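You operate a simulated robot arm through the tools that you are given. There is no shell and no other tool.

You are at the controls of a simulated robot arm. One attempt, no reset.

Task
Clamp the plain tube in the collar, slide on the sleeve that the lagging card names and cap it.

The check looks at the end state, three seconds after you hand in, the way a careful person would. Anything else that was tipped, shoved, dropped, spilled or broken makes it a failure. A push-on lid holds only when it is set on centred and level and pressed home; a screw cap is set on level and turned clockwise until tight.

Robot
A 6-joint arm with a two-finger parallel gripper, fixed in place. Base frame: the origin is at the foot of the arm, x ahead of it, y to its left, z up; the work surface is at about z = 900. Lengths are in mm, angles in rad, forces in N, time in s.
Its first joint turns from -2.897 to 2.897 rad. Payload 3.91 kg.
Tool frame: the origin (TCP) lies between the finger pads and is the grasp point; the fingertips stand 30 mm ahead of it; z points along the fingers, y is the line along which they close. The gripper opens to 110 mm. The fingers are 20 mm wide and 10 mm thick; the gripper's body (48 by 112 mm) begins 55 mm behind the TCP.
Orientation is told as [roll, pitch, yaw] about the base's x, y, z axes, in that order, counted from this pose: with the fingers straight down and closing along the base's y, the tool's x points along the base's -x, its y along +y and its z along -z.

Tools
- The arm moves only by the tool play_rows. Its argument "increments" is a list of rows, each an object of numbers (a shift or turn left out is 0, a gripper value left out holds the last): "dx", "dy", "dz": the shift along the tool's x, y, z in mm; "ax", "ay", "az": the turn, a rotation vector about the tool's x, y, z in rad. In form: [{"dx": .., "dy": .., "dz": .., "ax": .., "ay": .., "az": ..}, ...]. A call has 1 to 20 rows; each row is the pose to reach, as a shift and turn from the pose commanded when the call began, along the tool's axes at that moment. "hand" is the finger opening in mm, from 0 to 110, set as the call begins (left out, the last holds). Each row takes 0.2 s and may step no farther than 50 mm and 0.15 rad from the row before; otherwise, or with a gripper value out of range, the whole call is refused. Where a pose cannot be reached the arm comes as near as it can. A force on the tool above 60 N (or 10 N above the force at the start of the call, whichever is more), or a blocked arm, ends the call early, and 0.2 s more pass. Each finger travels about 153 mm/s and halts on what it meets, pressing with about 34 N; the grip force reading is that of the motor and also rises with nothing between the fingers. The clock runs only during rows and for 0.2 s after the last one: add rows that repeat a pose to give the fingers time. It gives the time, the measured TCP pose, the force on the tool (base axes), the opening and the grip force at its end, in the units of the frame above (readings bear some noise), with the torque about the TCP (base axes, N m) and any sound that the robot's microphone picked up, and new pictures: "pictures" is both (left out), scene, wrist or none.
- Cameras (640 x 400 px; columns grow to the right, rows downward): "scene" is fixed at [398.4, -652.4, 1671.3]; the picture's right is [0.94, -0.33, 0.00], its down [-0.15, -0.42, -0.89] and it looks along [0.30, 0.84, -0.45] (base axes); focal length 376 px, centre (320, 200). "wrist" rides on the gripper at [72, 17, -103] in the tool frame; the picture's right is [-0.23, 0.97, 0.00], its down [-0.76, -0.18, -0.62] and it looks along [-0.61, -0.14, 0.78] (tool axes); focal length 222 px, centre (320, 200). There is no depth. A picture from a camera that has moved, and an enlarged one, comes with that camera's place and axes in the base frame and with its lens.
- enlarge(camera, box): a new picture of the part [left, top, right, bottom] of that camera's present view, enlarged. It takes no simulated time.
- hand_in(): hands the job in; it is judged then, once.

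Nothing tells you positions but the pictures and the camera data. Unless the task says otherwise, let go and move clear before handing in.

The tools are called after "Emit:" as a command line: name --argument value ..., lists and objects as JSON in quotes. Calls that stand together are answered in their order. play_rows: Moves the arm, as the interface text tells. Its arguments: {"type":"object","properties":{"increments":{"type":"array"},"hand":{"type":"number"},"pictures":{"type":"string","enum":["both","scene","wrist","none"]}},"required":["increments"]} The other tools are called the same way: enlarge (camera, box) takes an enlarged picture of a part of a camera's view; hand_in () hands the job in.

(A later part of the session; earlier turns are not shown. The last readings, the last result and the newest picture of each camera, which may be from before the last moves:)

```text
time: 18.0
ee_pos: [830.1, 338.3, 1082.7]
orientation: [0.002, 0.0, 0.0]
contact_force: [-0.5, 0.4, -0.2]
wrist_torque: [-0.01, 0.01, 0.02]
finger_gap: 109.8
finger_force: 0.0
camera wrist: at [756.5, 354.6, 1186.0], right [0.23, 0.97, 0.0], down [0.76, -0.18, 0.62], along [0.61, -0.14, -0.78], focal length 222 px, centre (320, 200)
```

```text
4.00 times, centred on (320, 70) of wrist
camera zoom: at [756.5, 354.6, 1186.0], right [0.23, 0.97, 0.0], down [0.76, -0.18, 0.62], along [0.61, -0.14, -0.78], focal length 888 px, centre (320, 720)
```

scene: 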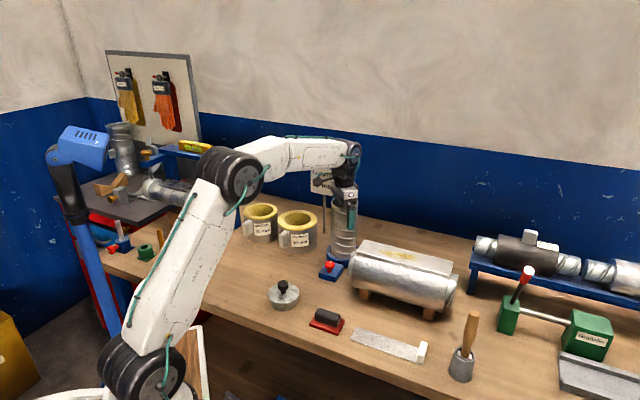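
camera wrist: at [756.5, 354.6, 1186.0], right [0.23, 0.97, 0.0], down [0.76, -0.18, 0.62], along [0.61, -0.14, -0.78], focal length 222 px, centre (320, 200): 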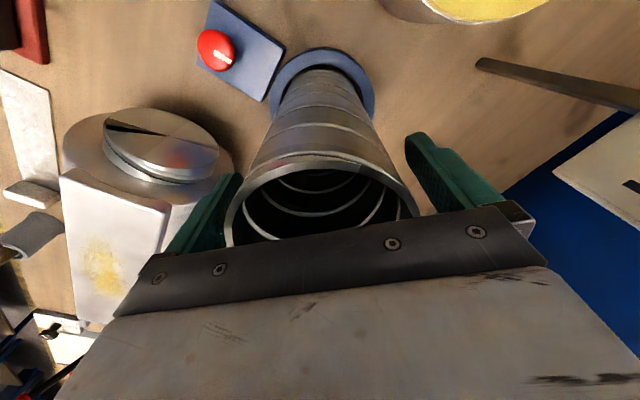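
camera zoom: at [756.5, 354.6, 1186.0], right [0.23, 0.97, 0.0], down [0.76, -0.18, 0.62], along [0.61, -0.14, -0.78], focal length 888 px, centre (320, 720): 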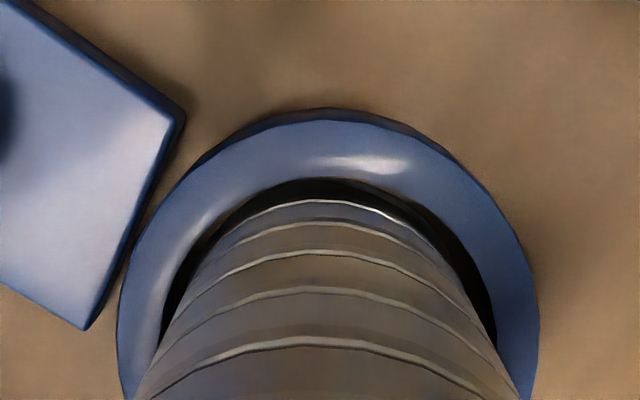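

The tube stands free in the collar. I'll raise straight up until clear, then move above the red knob at about (754, 259, 946), with the gripper yawed so the camera arm stays away from the tube.

Emit:
play_rows --increments '[{"dz": -20}, {"dz": -50}, {"dz": -90}, {"dz": -130}, {"dz": -160}, {"dz": -160}]' --pictures "both"

Emit:
enlarge --camera "wrist" --box '[180, 40, 420, 190]'

Emit:
enlarge --camera "scene" --box '[315, 170, 385, 280]'

```text
time: 19.4
ee_pos: [828.4, 337.8, 1244.4]
orientation: [-0.001, 0.0, 0.001]
contact_force: [0.0, -0.2, 0.4]
wrist_torque: [0.0, 0.02, -0.02]
finger_gap: 110.0
finger_force: 0.1
camera wrist: at [755.7, 354.8, 1347.5], right [0.23, 0.97, 0.0], down [0.76, -0.18, 0.62], along [0.61, -0.14, -0.78], focal length 222 px, centre (320, 200)
```

scene: 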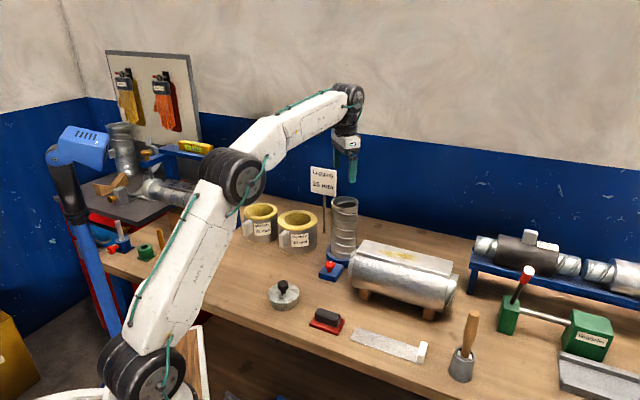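
wrist: 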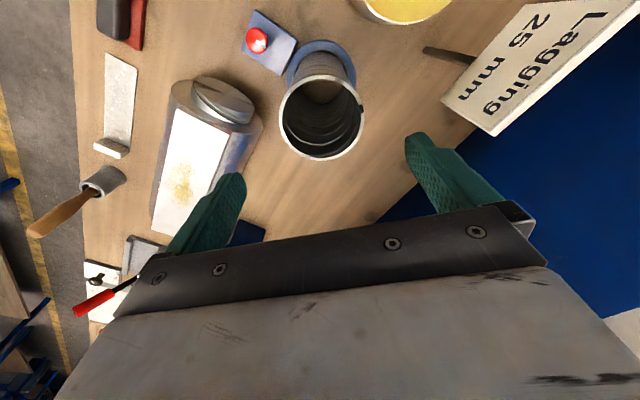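

```text
2.67 times, centred on (300, 115) of wrist
camera zoom: at [755.7, 354.8, 1347.5], right [0.23, 0.97, 0.0], down [0.76, -0.18, 0.62], along [0.61, -0.14, -0.78], focal length 592 px, centre (373, 427)
```

zoom: 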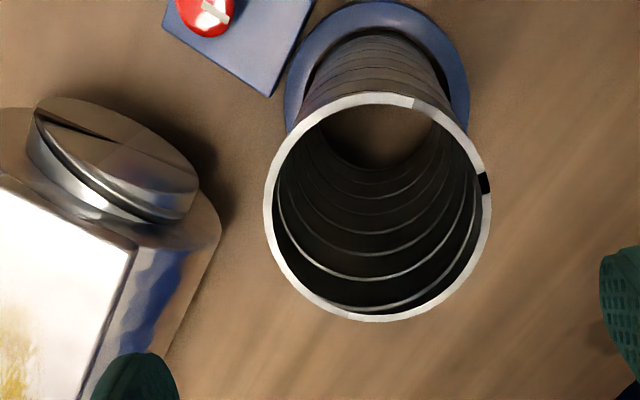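

```text
3.64 times, centred on (350, 225) of scene
camera zoom: at [398.4, -652.4, 1671.3], right [0.94, -0.33, 0.0], down [-0.15, -0.42, -0.89], along [0.3, 0.84, -0.45], focal length 1366 px, centre (211, 109)
```

zoom: 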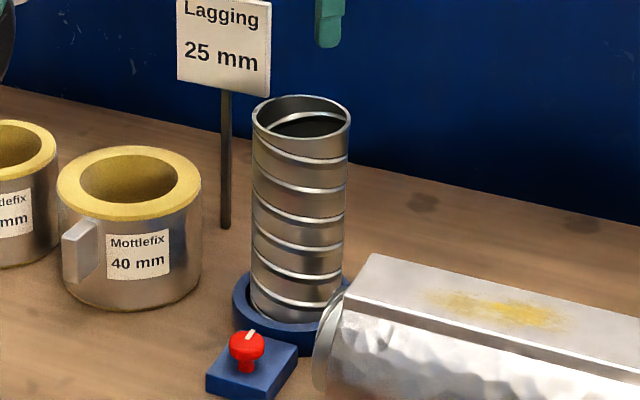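

The tube stands upright in the collar, with its rim centre near (835, 338, 1117). Now I'll go above the knob with the gripper yawed and the fingers partly closed.

Emit:
play_rows --increments '[{"dx": 15, "dy": -16, "dz": 0, "az": -0.13}, {"dx": 35, "dy": -37, "dz": 0, "az": -0.27}, {"dx": 55, "dy": -58, "dz": 0, "az": -0.4}, {"dx": 74.2, "dy": -78.6, "dz": 0, "az": -0.53}, {"dx": 74.2, "dy": -78.6, "dz": 20, "az": -0.67}, {"dx": 74.2, "dy": -78.6, "dz": 40, "az": -0.8}, {"dx": 74.2, "dy": -78.6, "dz": 60, "az": -0.94}, {"dx": 74.2, "dy": -78.6, "dz": 60, "az": -1.07}, {"dx": 74.2, "dy": -78.6, "dz": 60, "az": -1.2}, {"dx": 74.2, "dy": -78.6, "dz": 60, "az": -1.2}]' --hand 60 --pictures "both"

Emit:
enlarge --camera "wrist" --box '[240, 50, 400, 200]'

```text
time: 21.6
ee_pos: [755.4, 259.7, 1182.3]
orientation: [-0.001, 0.0, 1.201]
contact_force: [0.5, -0.1, -0.5]
wrist_torque: [0.0, 0.02, -0.01]
finger_gap: 59.8
finger_force: 0.0
camera wrist: at [713.0, 197.8, 1286.2], right [-0.83, 0.56, 0.0], down [0.44, 0.65, 0.62], along [0.35, 0.51, -0.78], focal length 222 px, centre (320, 200)
```

scene: 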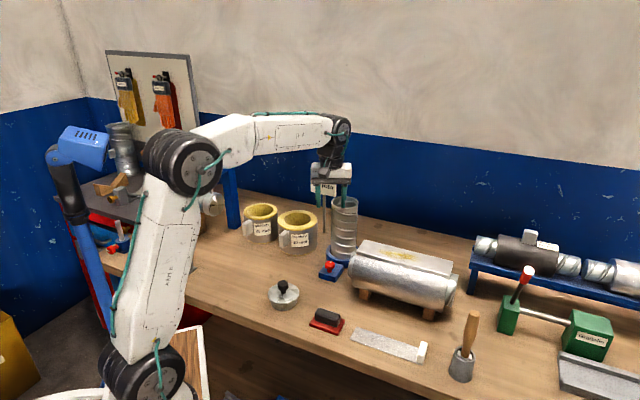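
wrist: 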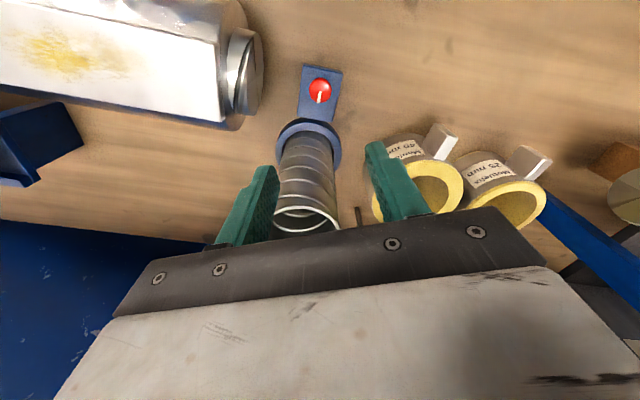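

```text
2.67 times, centred on (320, 125) of wrist
camera zoom: at [713.0, 197.8, 1286.2], right [-0.83, 0.56, 0.0], down [0.44, 0.65, 0.62], along [0.35, 0.51, -0.78], focal length 592 px, centre (320, 400)
```

zoom: 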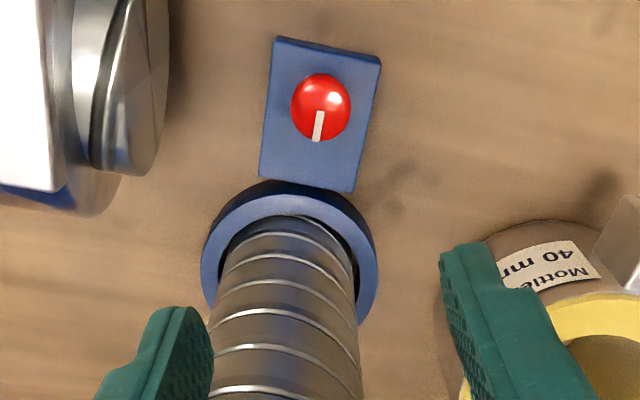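

The knob is within 1 mm of the tool axis. I'll descend to grip its head, with the fingertips staying a little above the block.

Emit:
play_rows --increments '[{"dx": 1, "dy": 0.8, "dz": 40}, {"dx": 1, "dy": 0.8, "dz": 85}, {"dx": 1, "dy": 0.8, "dz": 130}, {"dx": 1, "dy": 0.8, "dz": 165}, {"dx": 1, "dy": 0.8, "dz": 185}, {"dx": 1, "dy": 0.8, "dz": 195}, {"dx": 1, "dy": 0.8, "dz": 195}]' --pictures "both"

Emit:
enlarge --camera "wrist" --box '[220, 90, 420, 240]'

Emit:
enlarge --camera "scene" --box '[290, 190, 390, 290]'

```text
time: 23.2
ee_pos: [754.6, 260.7, 988.0]
orientation: [-0.001, 0.0, 1.199]
contact_force: [-0.2, 0.0, 0.5]
wrist_torque: [0.0, 0.02, -0.01]
finger_gap: 60.0
finger_force: 0.0
camera wrist: at [711.3, 197.4, 1090.8], right [-0.83, 0.56, 0.0], down [0.44, 0.65, 0.62], along [0.35, 0.51, -0.78], focal length 222 px, centre (320, 200)
```

scene: 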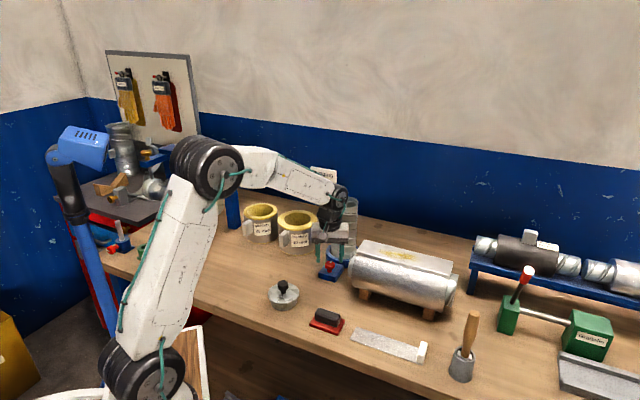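
wrist: 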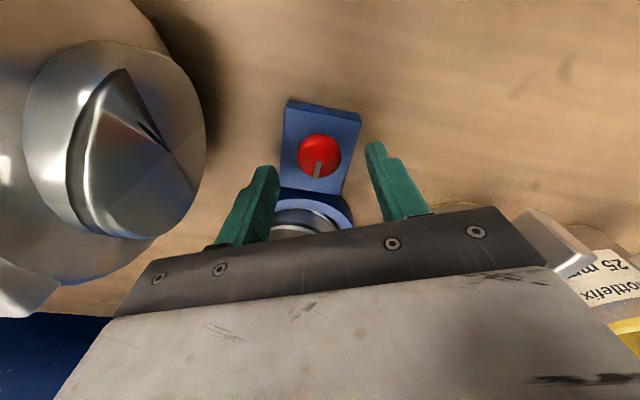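

```text
2.67 times, centred on (320, 165) of wrist
camera zoom: at [711.3, 197.4, 1090.8], right [-0.83, 0.56, 0.0], down [0.44, 0.65, 0.62], along [0.35, 0.51, -0.78], focal length 592 px, centre (320, 293)
```

zoom: 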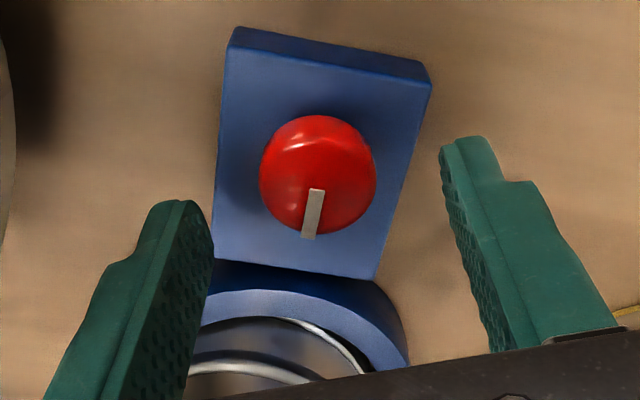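

```text
4.00 times, centred on (340, 240) of scene
camera zoom: at [398.4, -652.4, 1671.3], right [0.94, -0.33, 0.0], down [-0.15, -0.42, -0.89], along [0.3, 0.84, -0.45], focal length 1502 px, centre (240, 40)
```

zoom: 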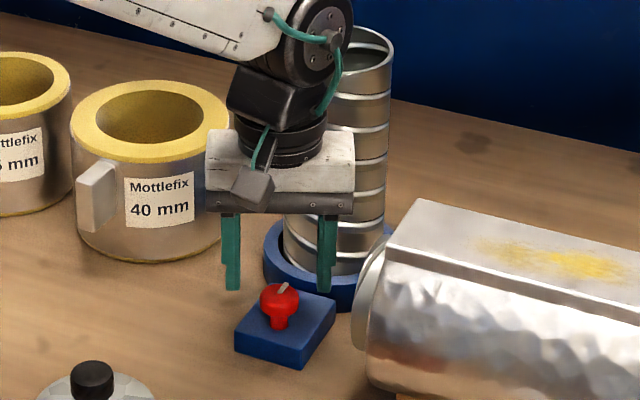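

Centred on the knob. I'll lower the last 25 mm and close on the head.

Emit:
play_rows --increments '[{"dz": 12}, {"dz": 20}, {"dz": 25}, {"dz": 25}]' --pictures "none"

Emit:
play_rows --increments '[{"dz": 0}, {"dz": 0}, {"dz": 0}]' --hand 15 --pictures "both"

Emit:
enlarge --camera "scene" --box '[290, 190, 390, 290]'

Emit:
enlarge --camera "wrist" --box '[220, 90, 420, 240]'

```text
time: 24.2
ee_pos: [754.4, 259.7, 963.2]
orientation: [-0.002, 0.001, 1.2]
contact_force: [-0.6, -0.5, 0.4]
wrist_torque: [0.0, -0.03, -0.01]
finger_gap: 60.0
finger_force: 0.1
```

```text
time: 25.0
ee_pos: [754.3, 258.9, 962.1]
orientation: [-0.001, -0.001, 1.198]
contact_force: [11.9, -1.7, -0.3]
wrist_torque: [0.21, 0.09, -0.1]
finger_gap: 31.3
finger_force: 45.3
camera wrist: at [712.3, 197.3, 1065.8], right [-0.82, 0.57, 0.0], down [0.44, 0.64, 0.62], along [0.35, 0.51, -0.78], focal length 222 px, centre (320, 200)
```

scene: 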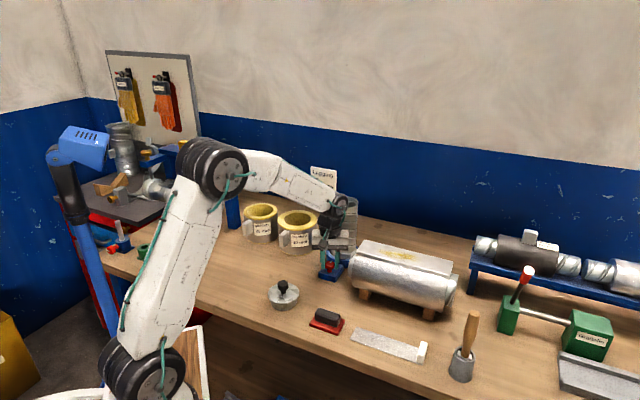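
wrist: 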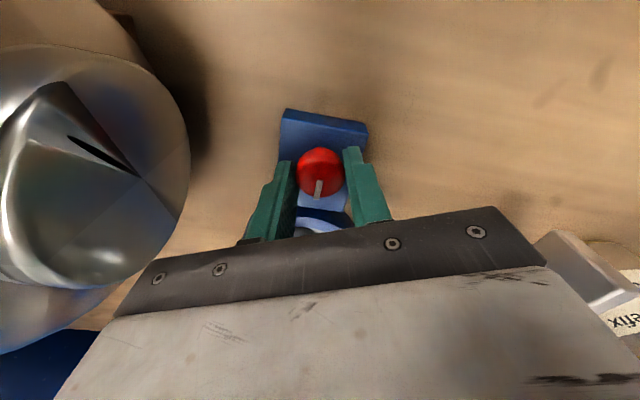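

```text
4.00 times, centred on (340, 240) of scene
camera zoom: at [398.4, -652.4, 1671.3], right [0.94, -0.33, 0.0], down [-0.15, -0.42, -0.89], along [0.3, 0.84, -0.45], focal length 1502 px, centre (240, 40)
```

zoom: 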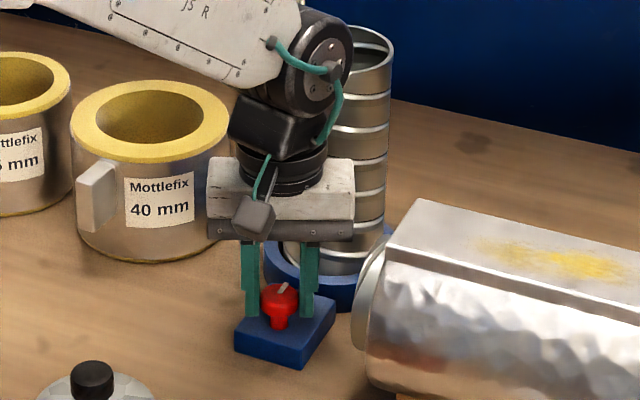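

```text
2.67 times, centred on (320, 165) of wrist
camera zoom: at [712.3, 197.3, 1065.8], right [-0.82, 0.57, 0.0], down [0.44, 0.64, 0.62], along [0.35, 0.51, -0.78], focal length 592 px, centre (320, 293)
```

zoom: 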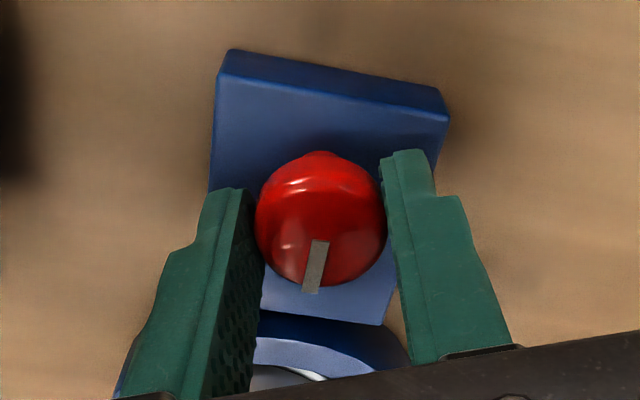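

The knob head is gripped at 31 mm. I'll turn it clockwise (seen from above) in chunks and watch the torque.

Emit:
play_rows --increments '[{"dy": -1, "az": 0.05}, {"dy": -1, "az": 0.15}, {"dy": -1, "az": 0.27}, {"dy": -1, "az": 0.39}, {"dy": -1, "az": 0.5}, {"dy": -1, "az": 0.6}]' --pictures "wrist"

Emit:
enlarge --camera "wrist" --box '[220, 90, 420, 240]'

```text
time: 26.4
ee_pos: [753.8, 259.0, 962.3]
orientation: [0.0, -0.001, 0.598]
contact_force: [-2.4, 6.4, -1.6]
wrist_torque: [0.41, -1.15, -0.01]
finger_gap: 31.5
finger_force: 45.0
camera wrist: at [684.7, 232.3, 1065.9], right [-0.36, 0.93, 0.0], down [0.73, 0.28, 0.62], along [0.58, 0.22, -0.78], focal length 222 px, centre (320, 200)
```

wrist: 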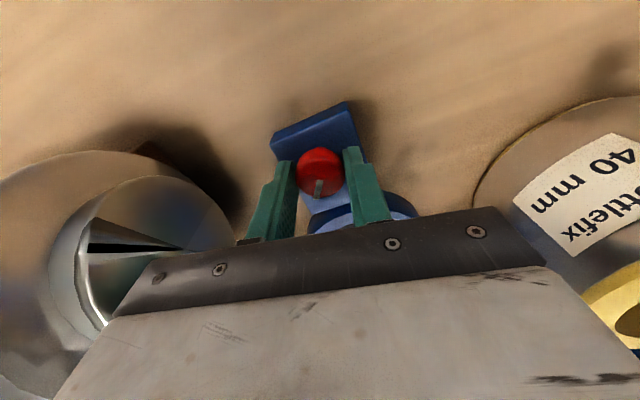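

```text
2.67 times, centred on (320, 165) of wrist
camera zoom: at [684.7, 232.3, 1065.9], right [-0.36, 0.93, 0.0], down [0.73, 0.28, 0.62], along [0.58, 0.22, -0.78], focal length 592 px, centre (320, 293)
```

zoom: 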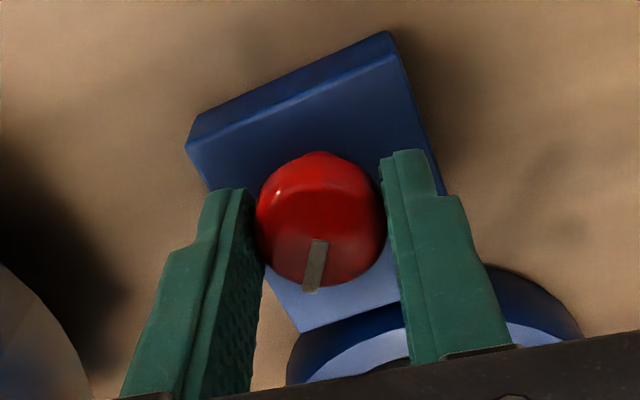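

The knob turns with the fingers and there's still no resisting torque. I'll continue clockwise.

Emit:
play_rows --increments '[{"az": 0.1}, {"az": 0.2}, {"az": 0.3}, {"az": 0.4}, {"az": 0.5}, {"az": 0.6}]' --pictures "wrist"

Emit:
enlarge --camera "wrist" --box '[220, 90, 420, 240]'

```text
time: 27.8
ee_pos: [755.1, 259.8, 963.4]
orientation: [0.0, 0.001, -0.002]
contact_force: [-7.8, 17.9, -2.5]
wrist_torque: [0.87, 1.01, 0.01]
finger_gap: 31.5
finger_force: 44.8
camera wrist: at [681.5, 276.5, 1065.9], right [0.23, 0.97, 0.0], down [0.76, -0.18, 0.62], along [0.61, -0.14, -0.78], focal length 222 px, centre (320, 200)
```

wrist: 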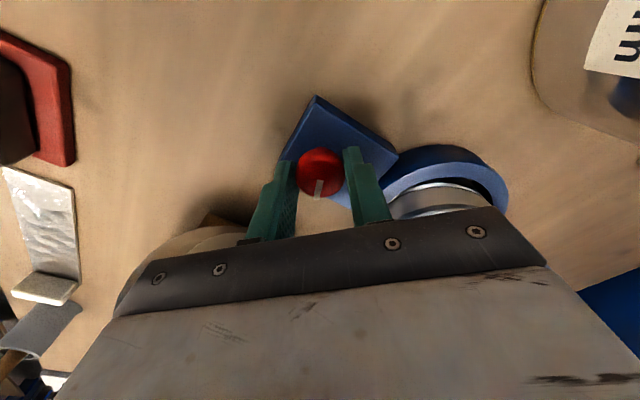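

```text
2.67 times, centred on (320, 165) of wrist
camera zoom: at [681.5, 276.5, 1065.9], right [0.23, 0.97, 0.0], down [0.76, -0.18, 0.62], along [0.61, -0.14, -0.78], focal length 592 px, centre (320, 293)
```

zoom: 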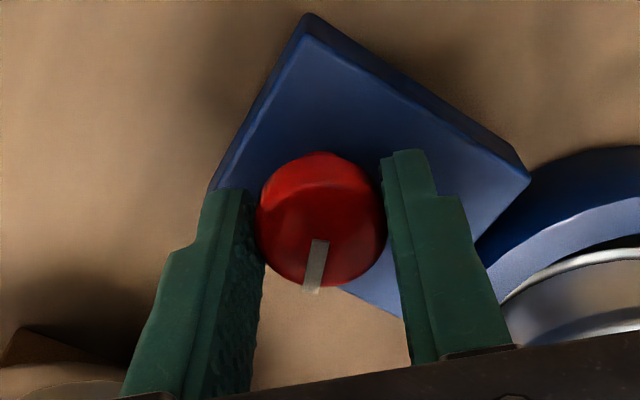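

Emit:
play_rows --increments '[{"dx": 0.5, "dy": 1, "az": 0.1}, {"dx": 0.5, "dy": 1, "az": 0.2}, {"dx": 0.5, "dy": 1, "az": 0.3}, {"dx": 0.5, "dy": 1, "az": 0.4}, {"dx": 0.5, "dy": 1, "az": 0.5}, {"dx": 0.5, "dy": 1, "az": 0.6}]' --pictures "wrist"

Emit:
enlarge --camera "wrist" --box '[220, 90, 420, 240]'

```text
time: 29.2
ee_pos: [754.4, 260.3, 962.8]
orientation: [0.0, 0.0, -0.602]
contact_force: [-5.0, 15.9, -5.3]
wrist_torque: [0.54, -0.67, 0.02]
finger_gap: 31.3
finger_force: 45.1
camera wrist: at [703.8, 314.9, 1065.8], right [0.74, 0.67, 0.0], down [0.53, -0.58, 0.62], along [0.42, -0.46, -0.78], focal length 222 px, centre (320, 200)
```

wrist: 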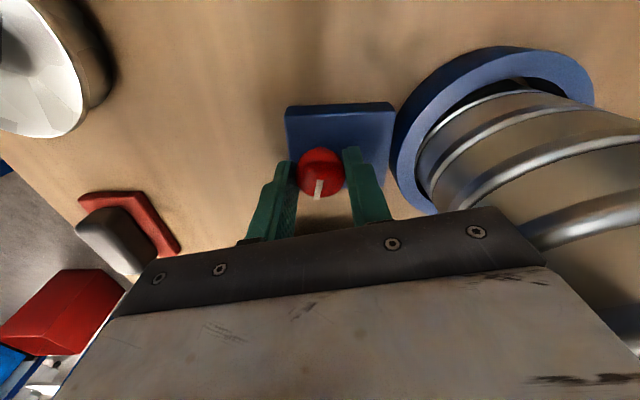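

```text
2.67 times, centred on (320, 165) of wrist
camera zoom: at [703.8, 314.9, 1065.8], right [0.74, 0.67, 0.0], down [0.53, -0.58, 0.62], along [0.42, -0.46, -0.78], focal length 592 px, centre (320, 293)
```

zoom: 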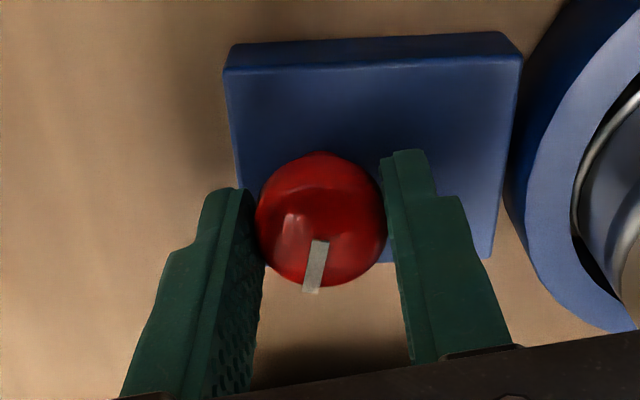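

Emit:
play_rows --increments '[{"dy": 0.5, "az": 0.1}, {"dy": 0.5, "az": 0.2}, {"dy": 0.5, "az": 0.3}, {"dy": 0.5, "az": 0.4}, {"dy": 0.5, "az": 0.5}, {"dy": 0.5, "az": 0.6}]' --pictures "both"

Emit:
enlarge --camera "scene" --box '[290, 190, 390, 290]'

```text
time: 30.6
ee_pos: [754.7, 261.5, 962.8]
orientation: [0.0, 0.0, -1.201]
contact_force: [-2.7, 11.1, -9.6]
wrist_torque: [0.81, -0.3, 0.03]
finger_gap: 31.4
finger_force: 45.5
camera wrist: at [744.0, 333.9, 1065.8], right [0.99, 0.14, 0.0], down [0.11, -0.77, 0.62], along [0.09, -0.62, -0.78], focal length 222 px, centre (320, 200)
```

scene: 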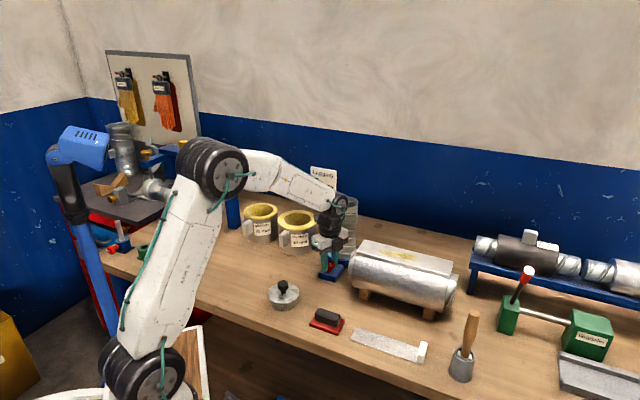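
wrist: 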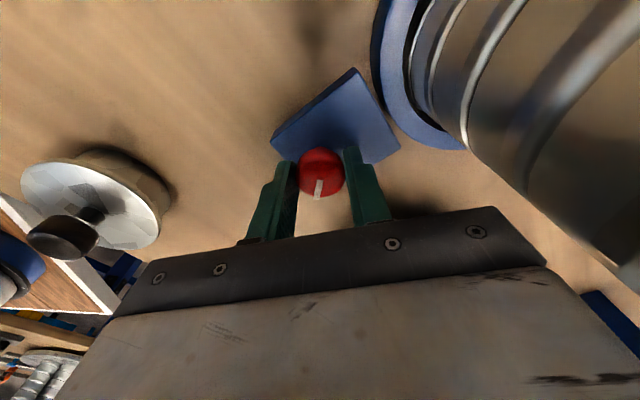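

```text
4.00 times, centred on (340, 240) of scene
camera zoom: at [398.4, -652.4, 1671.3], right [0.94, -0.33, 0.0], down [-0.15, -0.42, -0.89], along [0.3, 0.84, -0.45], focal length 1502 px, centre (240, 40)
```

zoom: 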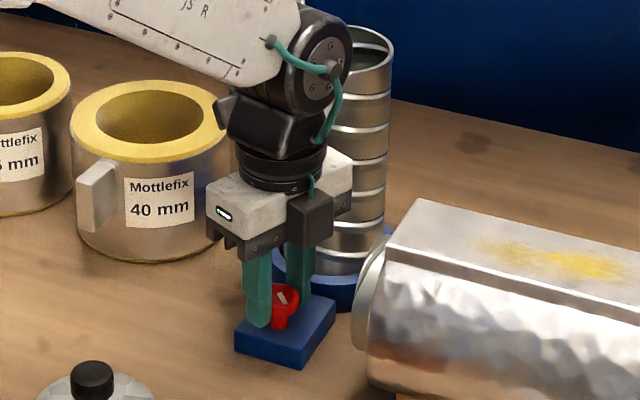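

It's turned 2.4 rad so far, with a slight downward pull that suggests it's a screw going in. I'll release, rewind the wrist and take another bite.

Emit:
play_rows --increments '[{"az": 0}, {"az": 0}, {"az": -0.14}, {"az": -0.28}, {"az": -0.42}, {"az": -0.56}, {"az": -0.7}, {"az": -0.84}, {"az": -0.98}, {"az": -1.12}, {"az": -1.26}, {"az": -1.4}, {"az": -1.54}, {"az": -1.68}, {"az": -1.82}, {"az": -1.96}, {"az": -2.1}, {"az": -2.24}, {"az": -2.38}, {"az": -2.4}]' --hand 52 --pictures "wrist"

Emit:
enlarge --camera "wrist" --box '[220, 90, 420, 240]'

```text
time: 34.8
ee_pos: [756.4, 260.3, 961.7]
orientation: [-0.001, 0.0, 1.201]
contact_force: [-0.4, -0.1, 0.2]
wrist_torque: [0.06, 0.01, -0.03]
finger_gap: 51.8
finger_force: 0.1
camera wrist: at [712.8, 198.5, 1066.0], right [-0.83, 0.56, 0.0], down [0.44, 0.65, 0.62], along [0.35, 0.51, -0.78], focal length 222 px, centre (320, 200)
```

wrist: 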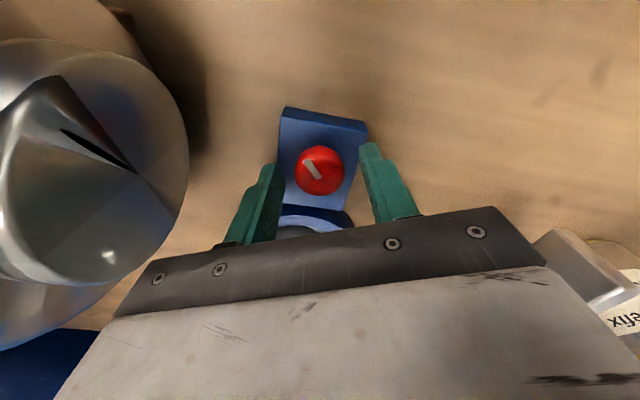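

```text
2.67 times, centred on (320, 165) of wrist
camera zoom: at [712.8, 198.5, 1066.0], right [-0.83, 0.56, 0.0], down [0.44, 0.65, 0.62], along [0.35, 0.51, -0.78], focal length 592 px, centre (320, 293)
```

zoom: 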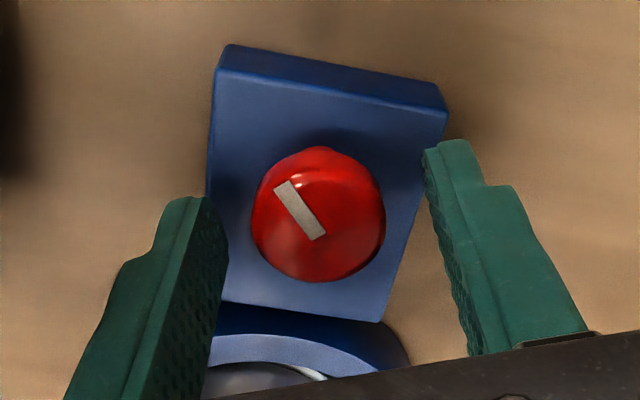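

The mark shows the knob really turned about 137° clockwise. Second bite now: grip and turn on.

Emit:
play_rows --increments '[{"az": 0}, {"az": 0}, {"az": 0}]' --hand 15 --pictures "none"

Emit:
play_rows --increments '[{"az": 0.12}, {"az": 0.24}, {"az": 0.36}, {"az": 0.48}, {"az": 0.6}, {"az": 0.72}, {"az": 0.84}, {"az": 0.96}, {"az": 1.08}, {"az": 1.2}]' --pictures "wrist"

```text
time: 35.6
ee_pos: [755.4, 260.5, 963.6]
orientation: [-0.002, 0.002, 1.199]
contact_force: [1.4, -0.3, -0.2]
wrist_torque: [-0.12, -0.02, -0.01]
finger_gap: 31.0
finger_force: 45.4
```

```text
time: 37.8
ee_pos: [756.9, 259.3, 962.3]
orientation: [0.0, 0.0, 0.0]
contact_force: [12.7, -4.9, 2.5]
wrist_torque: [-0.04, -0.97, 0.03]
finger_gap: 31.2
finger_force: 44.9
camera wrist: at [682.5, 276.6, 1066.0], right [0.23, 0.97, 0.0], down [0.76, -0.18, 0.62], along [0.61, -0.14, -0.78], focal length 222 px, centre (320, 200)
```

wrist: 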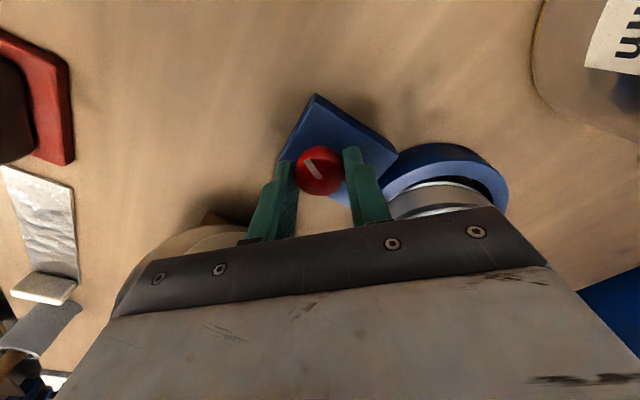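

Emit:
play_rows --increments '[{"az": 0.12}, {"az": 0.24}, {"az": 0.36}, {"az": 0.48}, {"az": 0.6}, {"az": 0.72}, {"az": 0.84}, {"az": 0.96}, {"az": 1.08}, {"az": 1.2}]' --pictures "both"

Emit:
enlarge --camera "wrist" --box '[220, 90, 420, 240]'

Emit:
enlarge --camera "scene" --box '[290, 190, 390, 290]'

```text
time: 40.0
ee_pos: [755.6, 262.1, 963.9]
orientation: [0.001, -0.001, -1.2]
contact_force: [11.2, 2.7, 8.5]
wrist_torque: [-0.4, -0.03, 0.7]
finger_gap: 31.4
finger_force: 45.3
camera wrist: at [743.5, 334.9, 1066.1], right [0.99, 0.14, 0.0], down [0.11, -0.77, 0.62], along [0.09, -0.62, -0.78], focal length 222 px, centre (320, 200)
```

scene: 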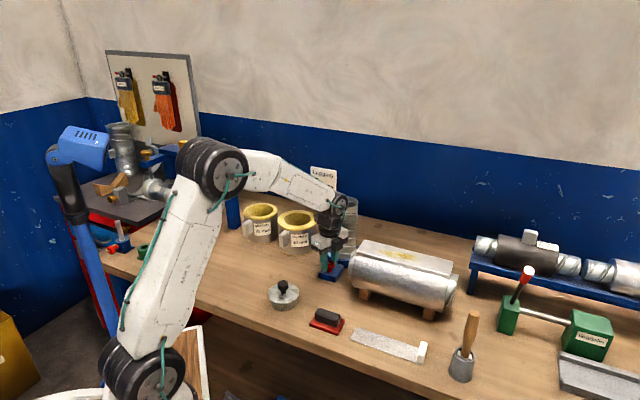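
wrist: 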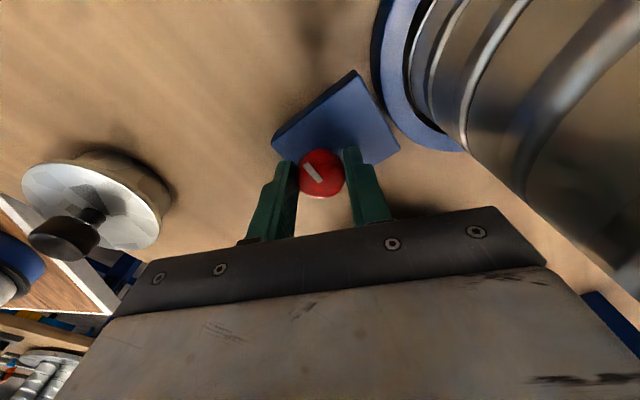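

```text
2.67 times, centred on (320, 165) of wrist
camera zoom: at [743.5, 334.9, 1066.1], right [0.99, 0.14, 0.0], down [0.11, -0.77, 0.62], along [0.09, -0.62, -0.78], focal length 592 px, centre (320, 293)
```

zoom: 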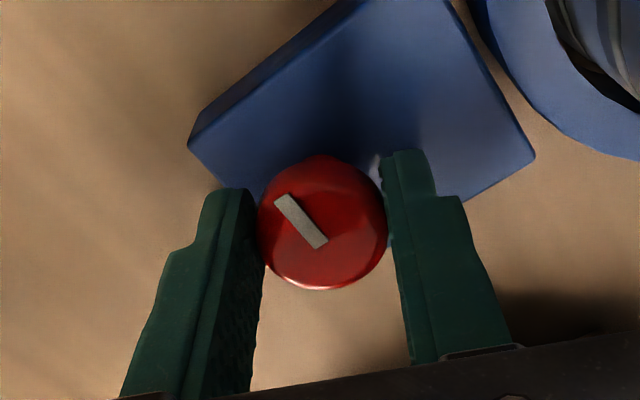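

```text
4.00 times, centred on (340, 240) of scene
camera zoom: at [398.4, -652.4, 1671.3], right [0.94, -0.33, 0.0], down [-0.15, -0.42, -0.89], along [0.3, 0.84, -0.45], focal length 1502 px, centre (240, 40)
```

zoom: 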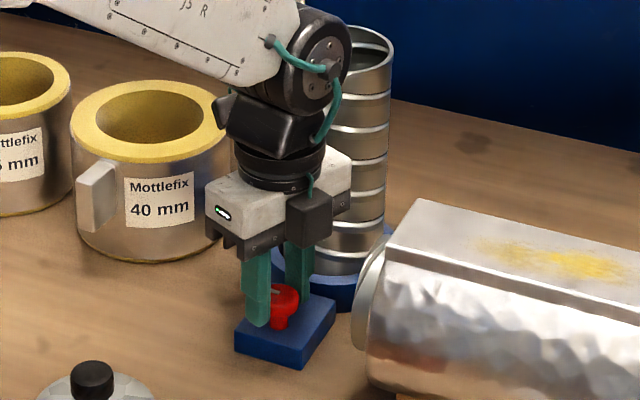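

Torque has risen to 0.7 N m, so it's getting tight. A little more to confirm it's at its stop.

Emit:
play_rows --increments '[{"az": 0.06}, {"az": 0.12}, {"az": 0.12}]' --pictures "wrist"

Emit:
enlarge --camera "wrist" --box '[220, 90, 420, 240]'

```text
time: 40.8
ee_pos: [754.5, 262.6, 963.0]
orientation: [0.0, 0.0, -1.323]
contact_force: [9.0, 12.9, 5.2]
wrist_torque: [0.36, 0.14, 0.48]
finger_gap: 31.5
finger_force: 44.8
camera wrist: at [752.7, 335.7, 1065.8], right [1.0, 0.02, 0.0], down [0.02, -0.78, 0.62], along [0.01, -0.62, -0.78], focal length 222 px, centre (320, 200)
```

wrist: 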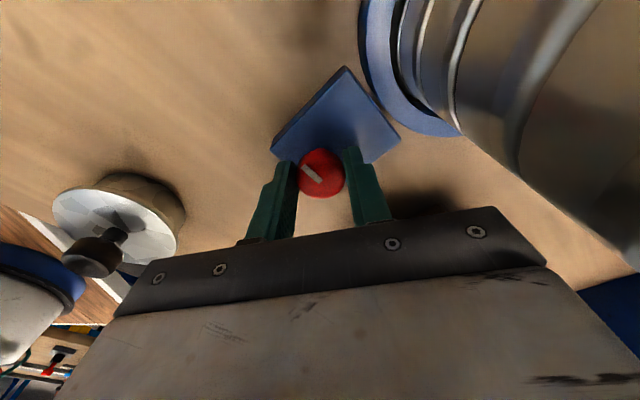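

```text
2.67 times, centred on (320, 165) of wrist
camera zoom: at [752.7, 335.7, 1065.8], right [1.0, 0.02, 0.0], down [0.02, -0.78, 0.62], along [0.01, -0.62, -0.78], focal length 592 px, centre (320, 293)
```

zoom: 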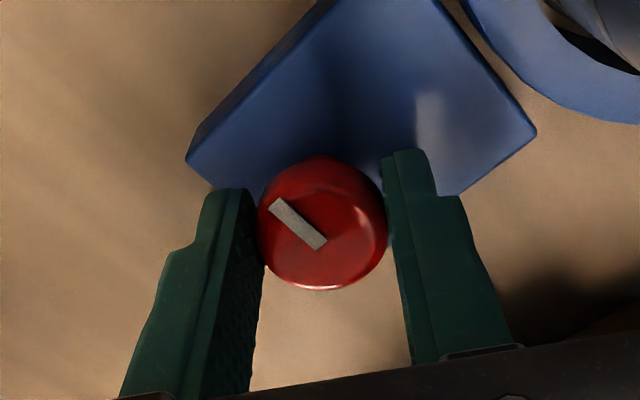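

The fingers slipped slightly round the knob while the knob itself stayed put, so it's at its stop. I'll take one more bite to confirm it's tight.

Emit:
play_rows --increments '[{"az": 0}, {"az": 0}, {"az": -0.14}, {"az": -0.28}, {"az": -0.42}, {"az": -0.56}, {"az": -0.7}, {"az": -0.84}, {"az": -0.98}, {"az": -1.12}, {"az": -1.26}, {"dy": 0, "az": -1.32}, {"az": -1.32}]' --hand 52 --pictures "wrist"

Emit:
enlarge --camera "wrist" --box '[220, 90, 420, 240]'

```text
time: 43.6
ee_pos: [755.6, 260.9, 964.2]
orientation: [0.001, -0.001, 0.0]
contact_force: [0.2, 0.1, -0.3]
wrist_torque: [0.03, 0.02, -0.01]
finger_gap: 51.9
finger_force: 0.0
camera wrist: at [681.8, 276.5, 1066.1], right [0.23, 0.97, 0.0], down [0.76, -0.18, 0.62], along [0.61, -0.14, -0.78], focal length 222 px, centre (320, 200)
```

wrist: 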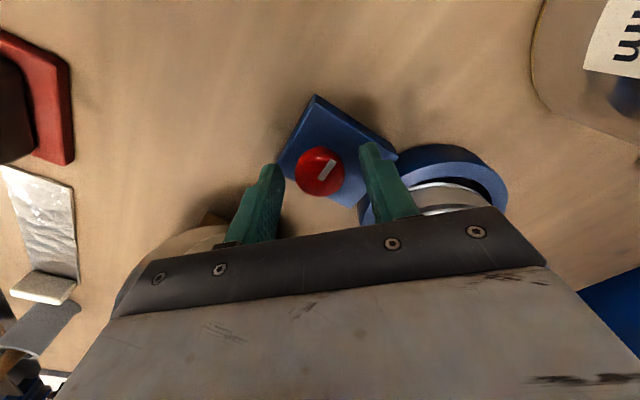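

```text
2.67 times, centred on (320, 165) of wrist
camera zoom: at [681.8, 276.5, 1066.1], right [0.23, 0.97, 0.0], down [0.76, -0.18, 0.62], along [0.61, -0.14, -0.78], focal length 592 px, centre (320, 293)
```

zoom: 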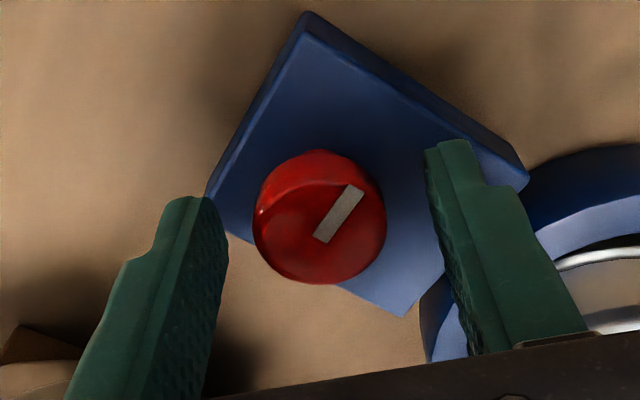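

Emit:
play_rows --increments '[{"az": 0}, {"az": 0}, {"az": 0}, {"az": 0.1}, {"az": 0.2}, {"az": 0.3}, {"az": 0.3}]' --hand 10 --pictures "wrist"

Emit:
enlarge --camera "wrist" --box '[220, 90, 420, 240]'

```text
time: 45.2
ee_pos: [754.7, 260.3, 963.4]
orientation: [0.0, 0.001, -0.301]
contact_force: [-0.5, -0.8, 0.8]
wrist_torque: [-0.55, -0.08, 0.49]
finger_gap: 31.8
finger_force: 44.8
camera wrist: at [689.8, 297.4, 1066.0], right [0.51, 0.86, 0.0], down [0.67, -0.4, 0.62], along [0.54, -0.32, -0.78], focal length 222 px, centre (320, 200)
```

wrist: 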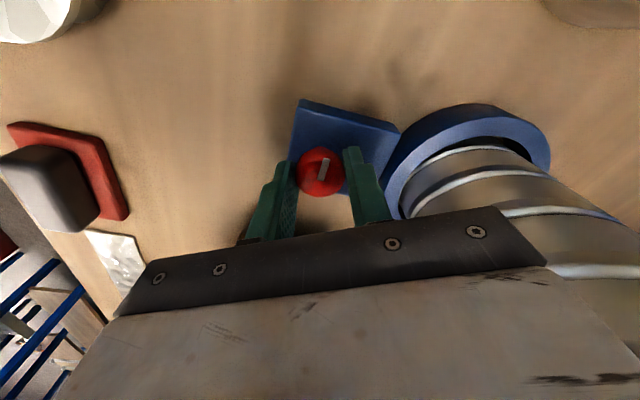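

```text
2.67 times, centred on (320, 165) of wrist
camera zoom: at [689.8, 297.4, 1066.0], right [0.51, 0.86, 0.0], down [0.67, -0.4, 0.62], along [0.54, -0.32, -0.78], focal length 592 px, centre (320, 293)
```

zoom: 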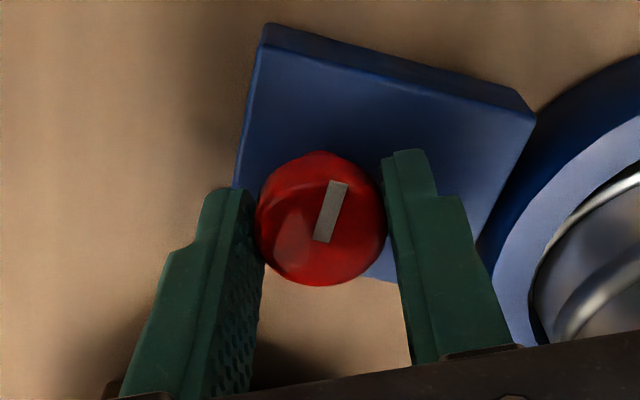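

The fingers just slip round the knob, so the clamp is at its stop. I'll open, rise clear, and look at the clamp.

Emit:
play_rows --increments '[{"dz": 0}, {"dz": 0}, {"dz": -15}, {"dz": -45}, {"dz": -90}, {"dz": -140}, {"dz": -190}, {"dz": -230}, {"dz": -260}, {"dz": -260}]' --hand 60 --pictures "both"

Emit:
enlarge --camera "scene" --box '[290, 170, 390, 290]'

Emit:
enlarge --camera "wrist" --box '[260, 40, 460, 190]'

```text
time: 47.4
ee_pos: [753.6, 260.2, 1223.9]
orientation: [0.0, 0.0, -0.302]
contact_force: [0.5, -0.3, 0.2]
wrist_torque: [-0.02, 0.02, 0.0]
finger_gap: 59.9
finger_force: 0.0
camera wrist: at [689.6, 297.2, 1326.6], right [0.51, 0.86, 0.0], down [0.68, -0.39, 0.62], along [0.54, -0.31, -0.78], focal length 222 px, centre (320, 200)
```

scene: 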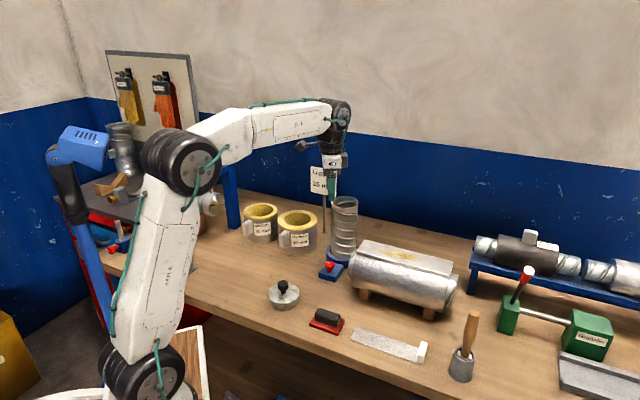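
wrist: 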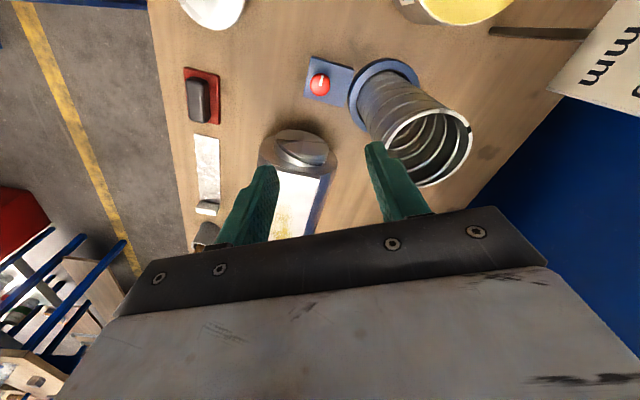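

```text
3.33 times, centred on (340, 230) of scene
camera zoom: at [398.4, -652.4, 1671.3], right [0.94, -0.33, 0.0], down [-0.15, -0.42, -0.89], along [0.3, 0.84, -0.45], focal length 1252 px, centre (253, 100)
```

zoom: 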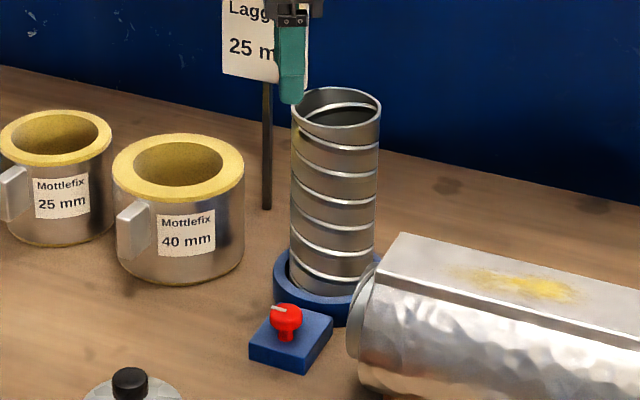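

```text
2.67 times, centred on (360, 115) of wrist
camera zoom: at [689.6, 297.2, 1326.6], right [0.51, 0.86, 0.0], down [0.68, -0.39, 0.62], along [0.54, -0.31, -0.78], focal length 592 px, centre (213, 427)
```

zoom: 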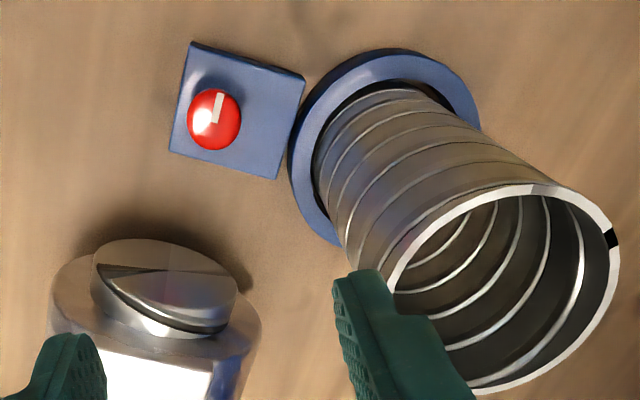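

The collar is clamped and the tube is upright. Next I'll move over the 25 mm sleeve near (594, 580) to find its handle.

Emit:
play_rows --increments '[{"dx": 20, "dy": 17, "dz": -16, "az": -0.03}, {"dx": 55, "dy": 48, "dz": -16, "az": -0.07}, {"dx": 90, "dy": 78, "dz": -16, "az": -0.11}, {"dx": 125, "dy": 108, "dz": -16, "az": -0.15}, {"dx": 160, "dy": 138, "dz": -16, "az": -0.19}, {"dx": 195, "dy": 169, "dz": -16, "az": -0.23}, {"dx": 230, "dy": 199, "dz": -16, "az": -0.27}, {"dx": 262, "dy": 227, "dz": -16, "az": -0.302}, {"dx": 284.7, "dy": 246.2, "dz": -16, "az": -0.302}, {"dx": 284.7, "dy": 246.2, "dz": -16, "az": -0.302}]' --hand 60 --pictures "both"

Emit:
enlarge --camera "wrist" --box '[240, 60, 440, 210]'

Emit:
enlarge --camera "scene" --box '[230, 190, 330, 260]'

```text
time: 49.6
ee_pos: [553.8, 579.6, 1239.7]
orientation: [-0.001, -0.001, 0.001]
contact_force: [-0.8, -1.0, 0.3]
wrist_torque: [0.01, -0.05, -0.04]
finger_gap: 60.1
finger_force: 0.0
camera wrist: at [480.6, 596.2, 1342.7], right [0.23, 0.97, 0.0], down [0.76, -0.18, 0.62], along [0.61, -0.14, -0.78], focal length 222 px, centre (320, 200)
```

scene: 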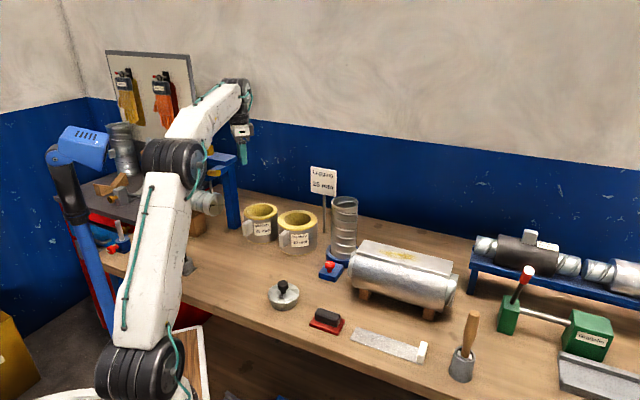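
wrist: 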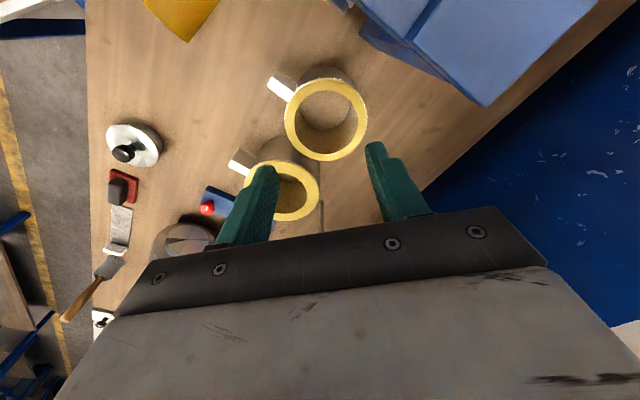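

```text
2.67 times, centred on (340, 135) of wrist
camera zoom: at [480.6, 596.2, 1342.7], right [0.23, 0.97, 0.0], down [0.76, -0.18, 0.62], along [0.61, -0.14, -0.78], focal length 592 px, centre (267, 373)
```

zoom: 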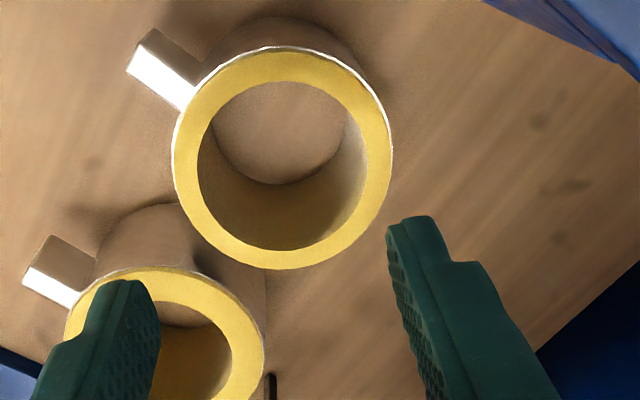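

```text
5.71 times, centred on (280, 225) of scene
camera zoom: at [398.4, -652.4, 1671.3], right [0.94, -0.33, 0.0], down [-0.15, -0.42, -0.89], along [0.3, 0.84, -0.45], focal length 2146 px, centre (549, 57)
```

zoom: 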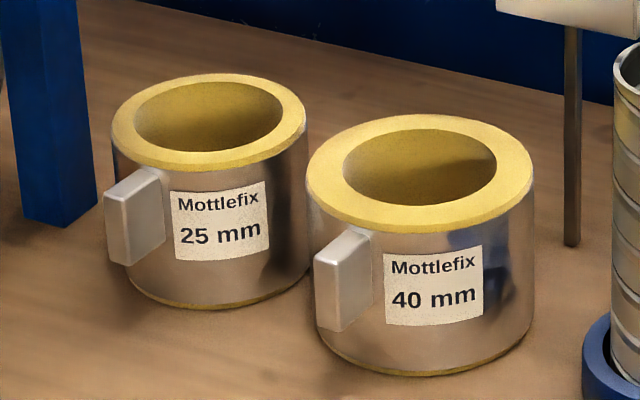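

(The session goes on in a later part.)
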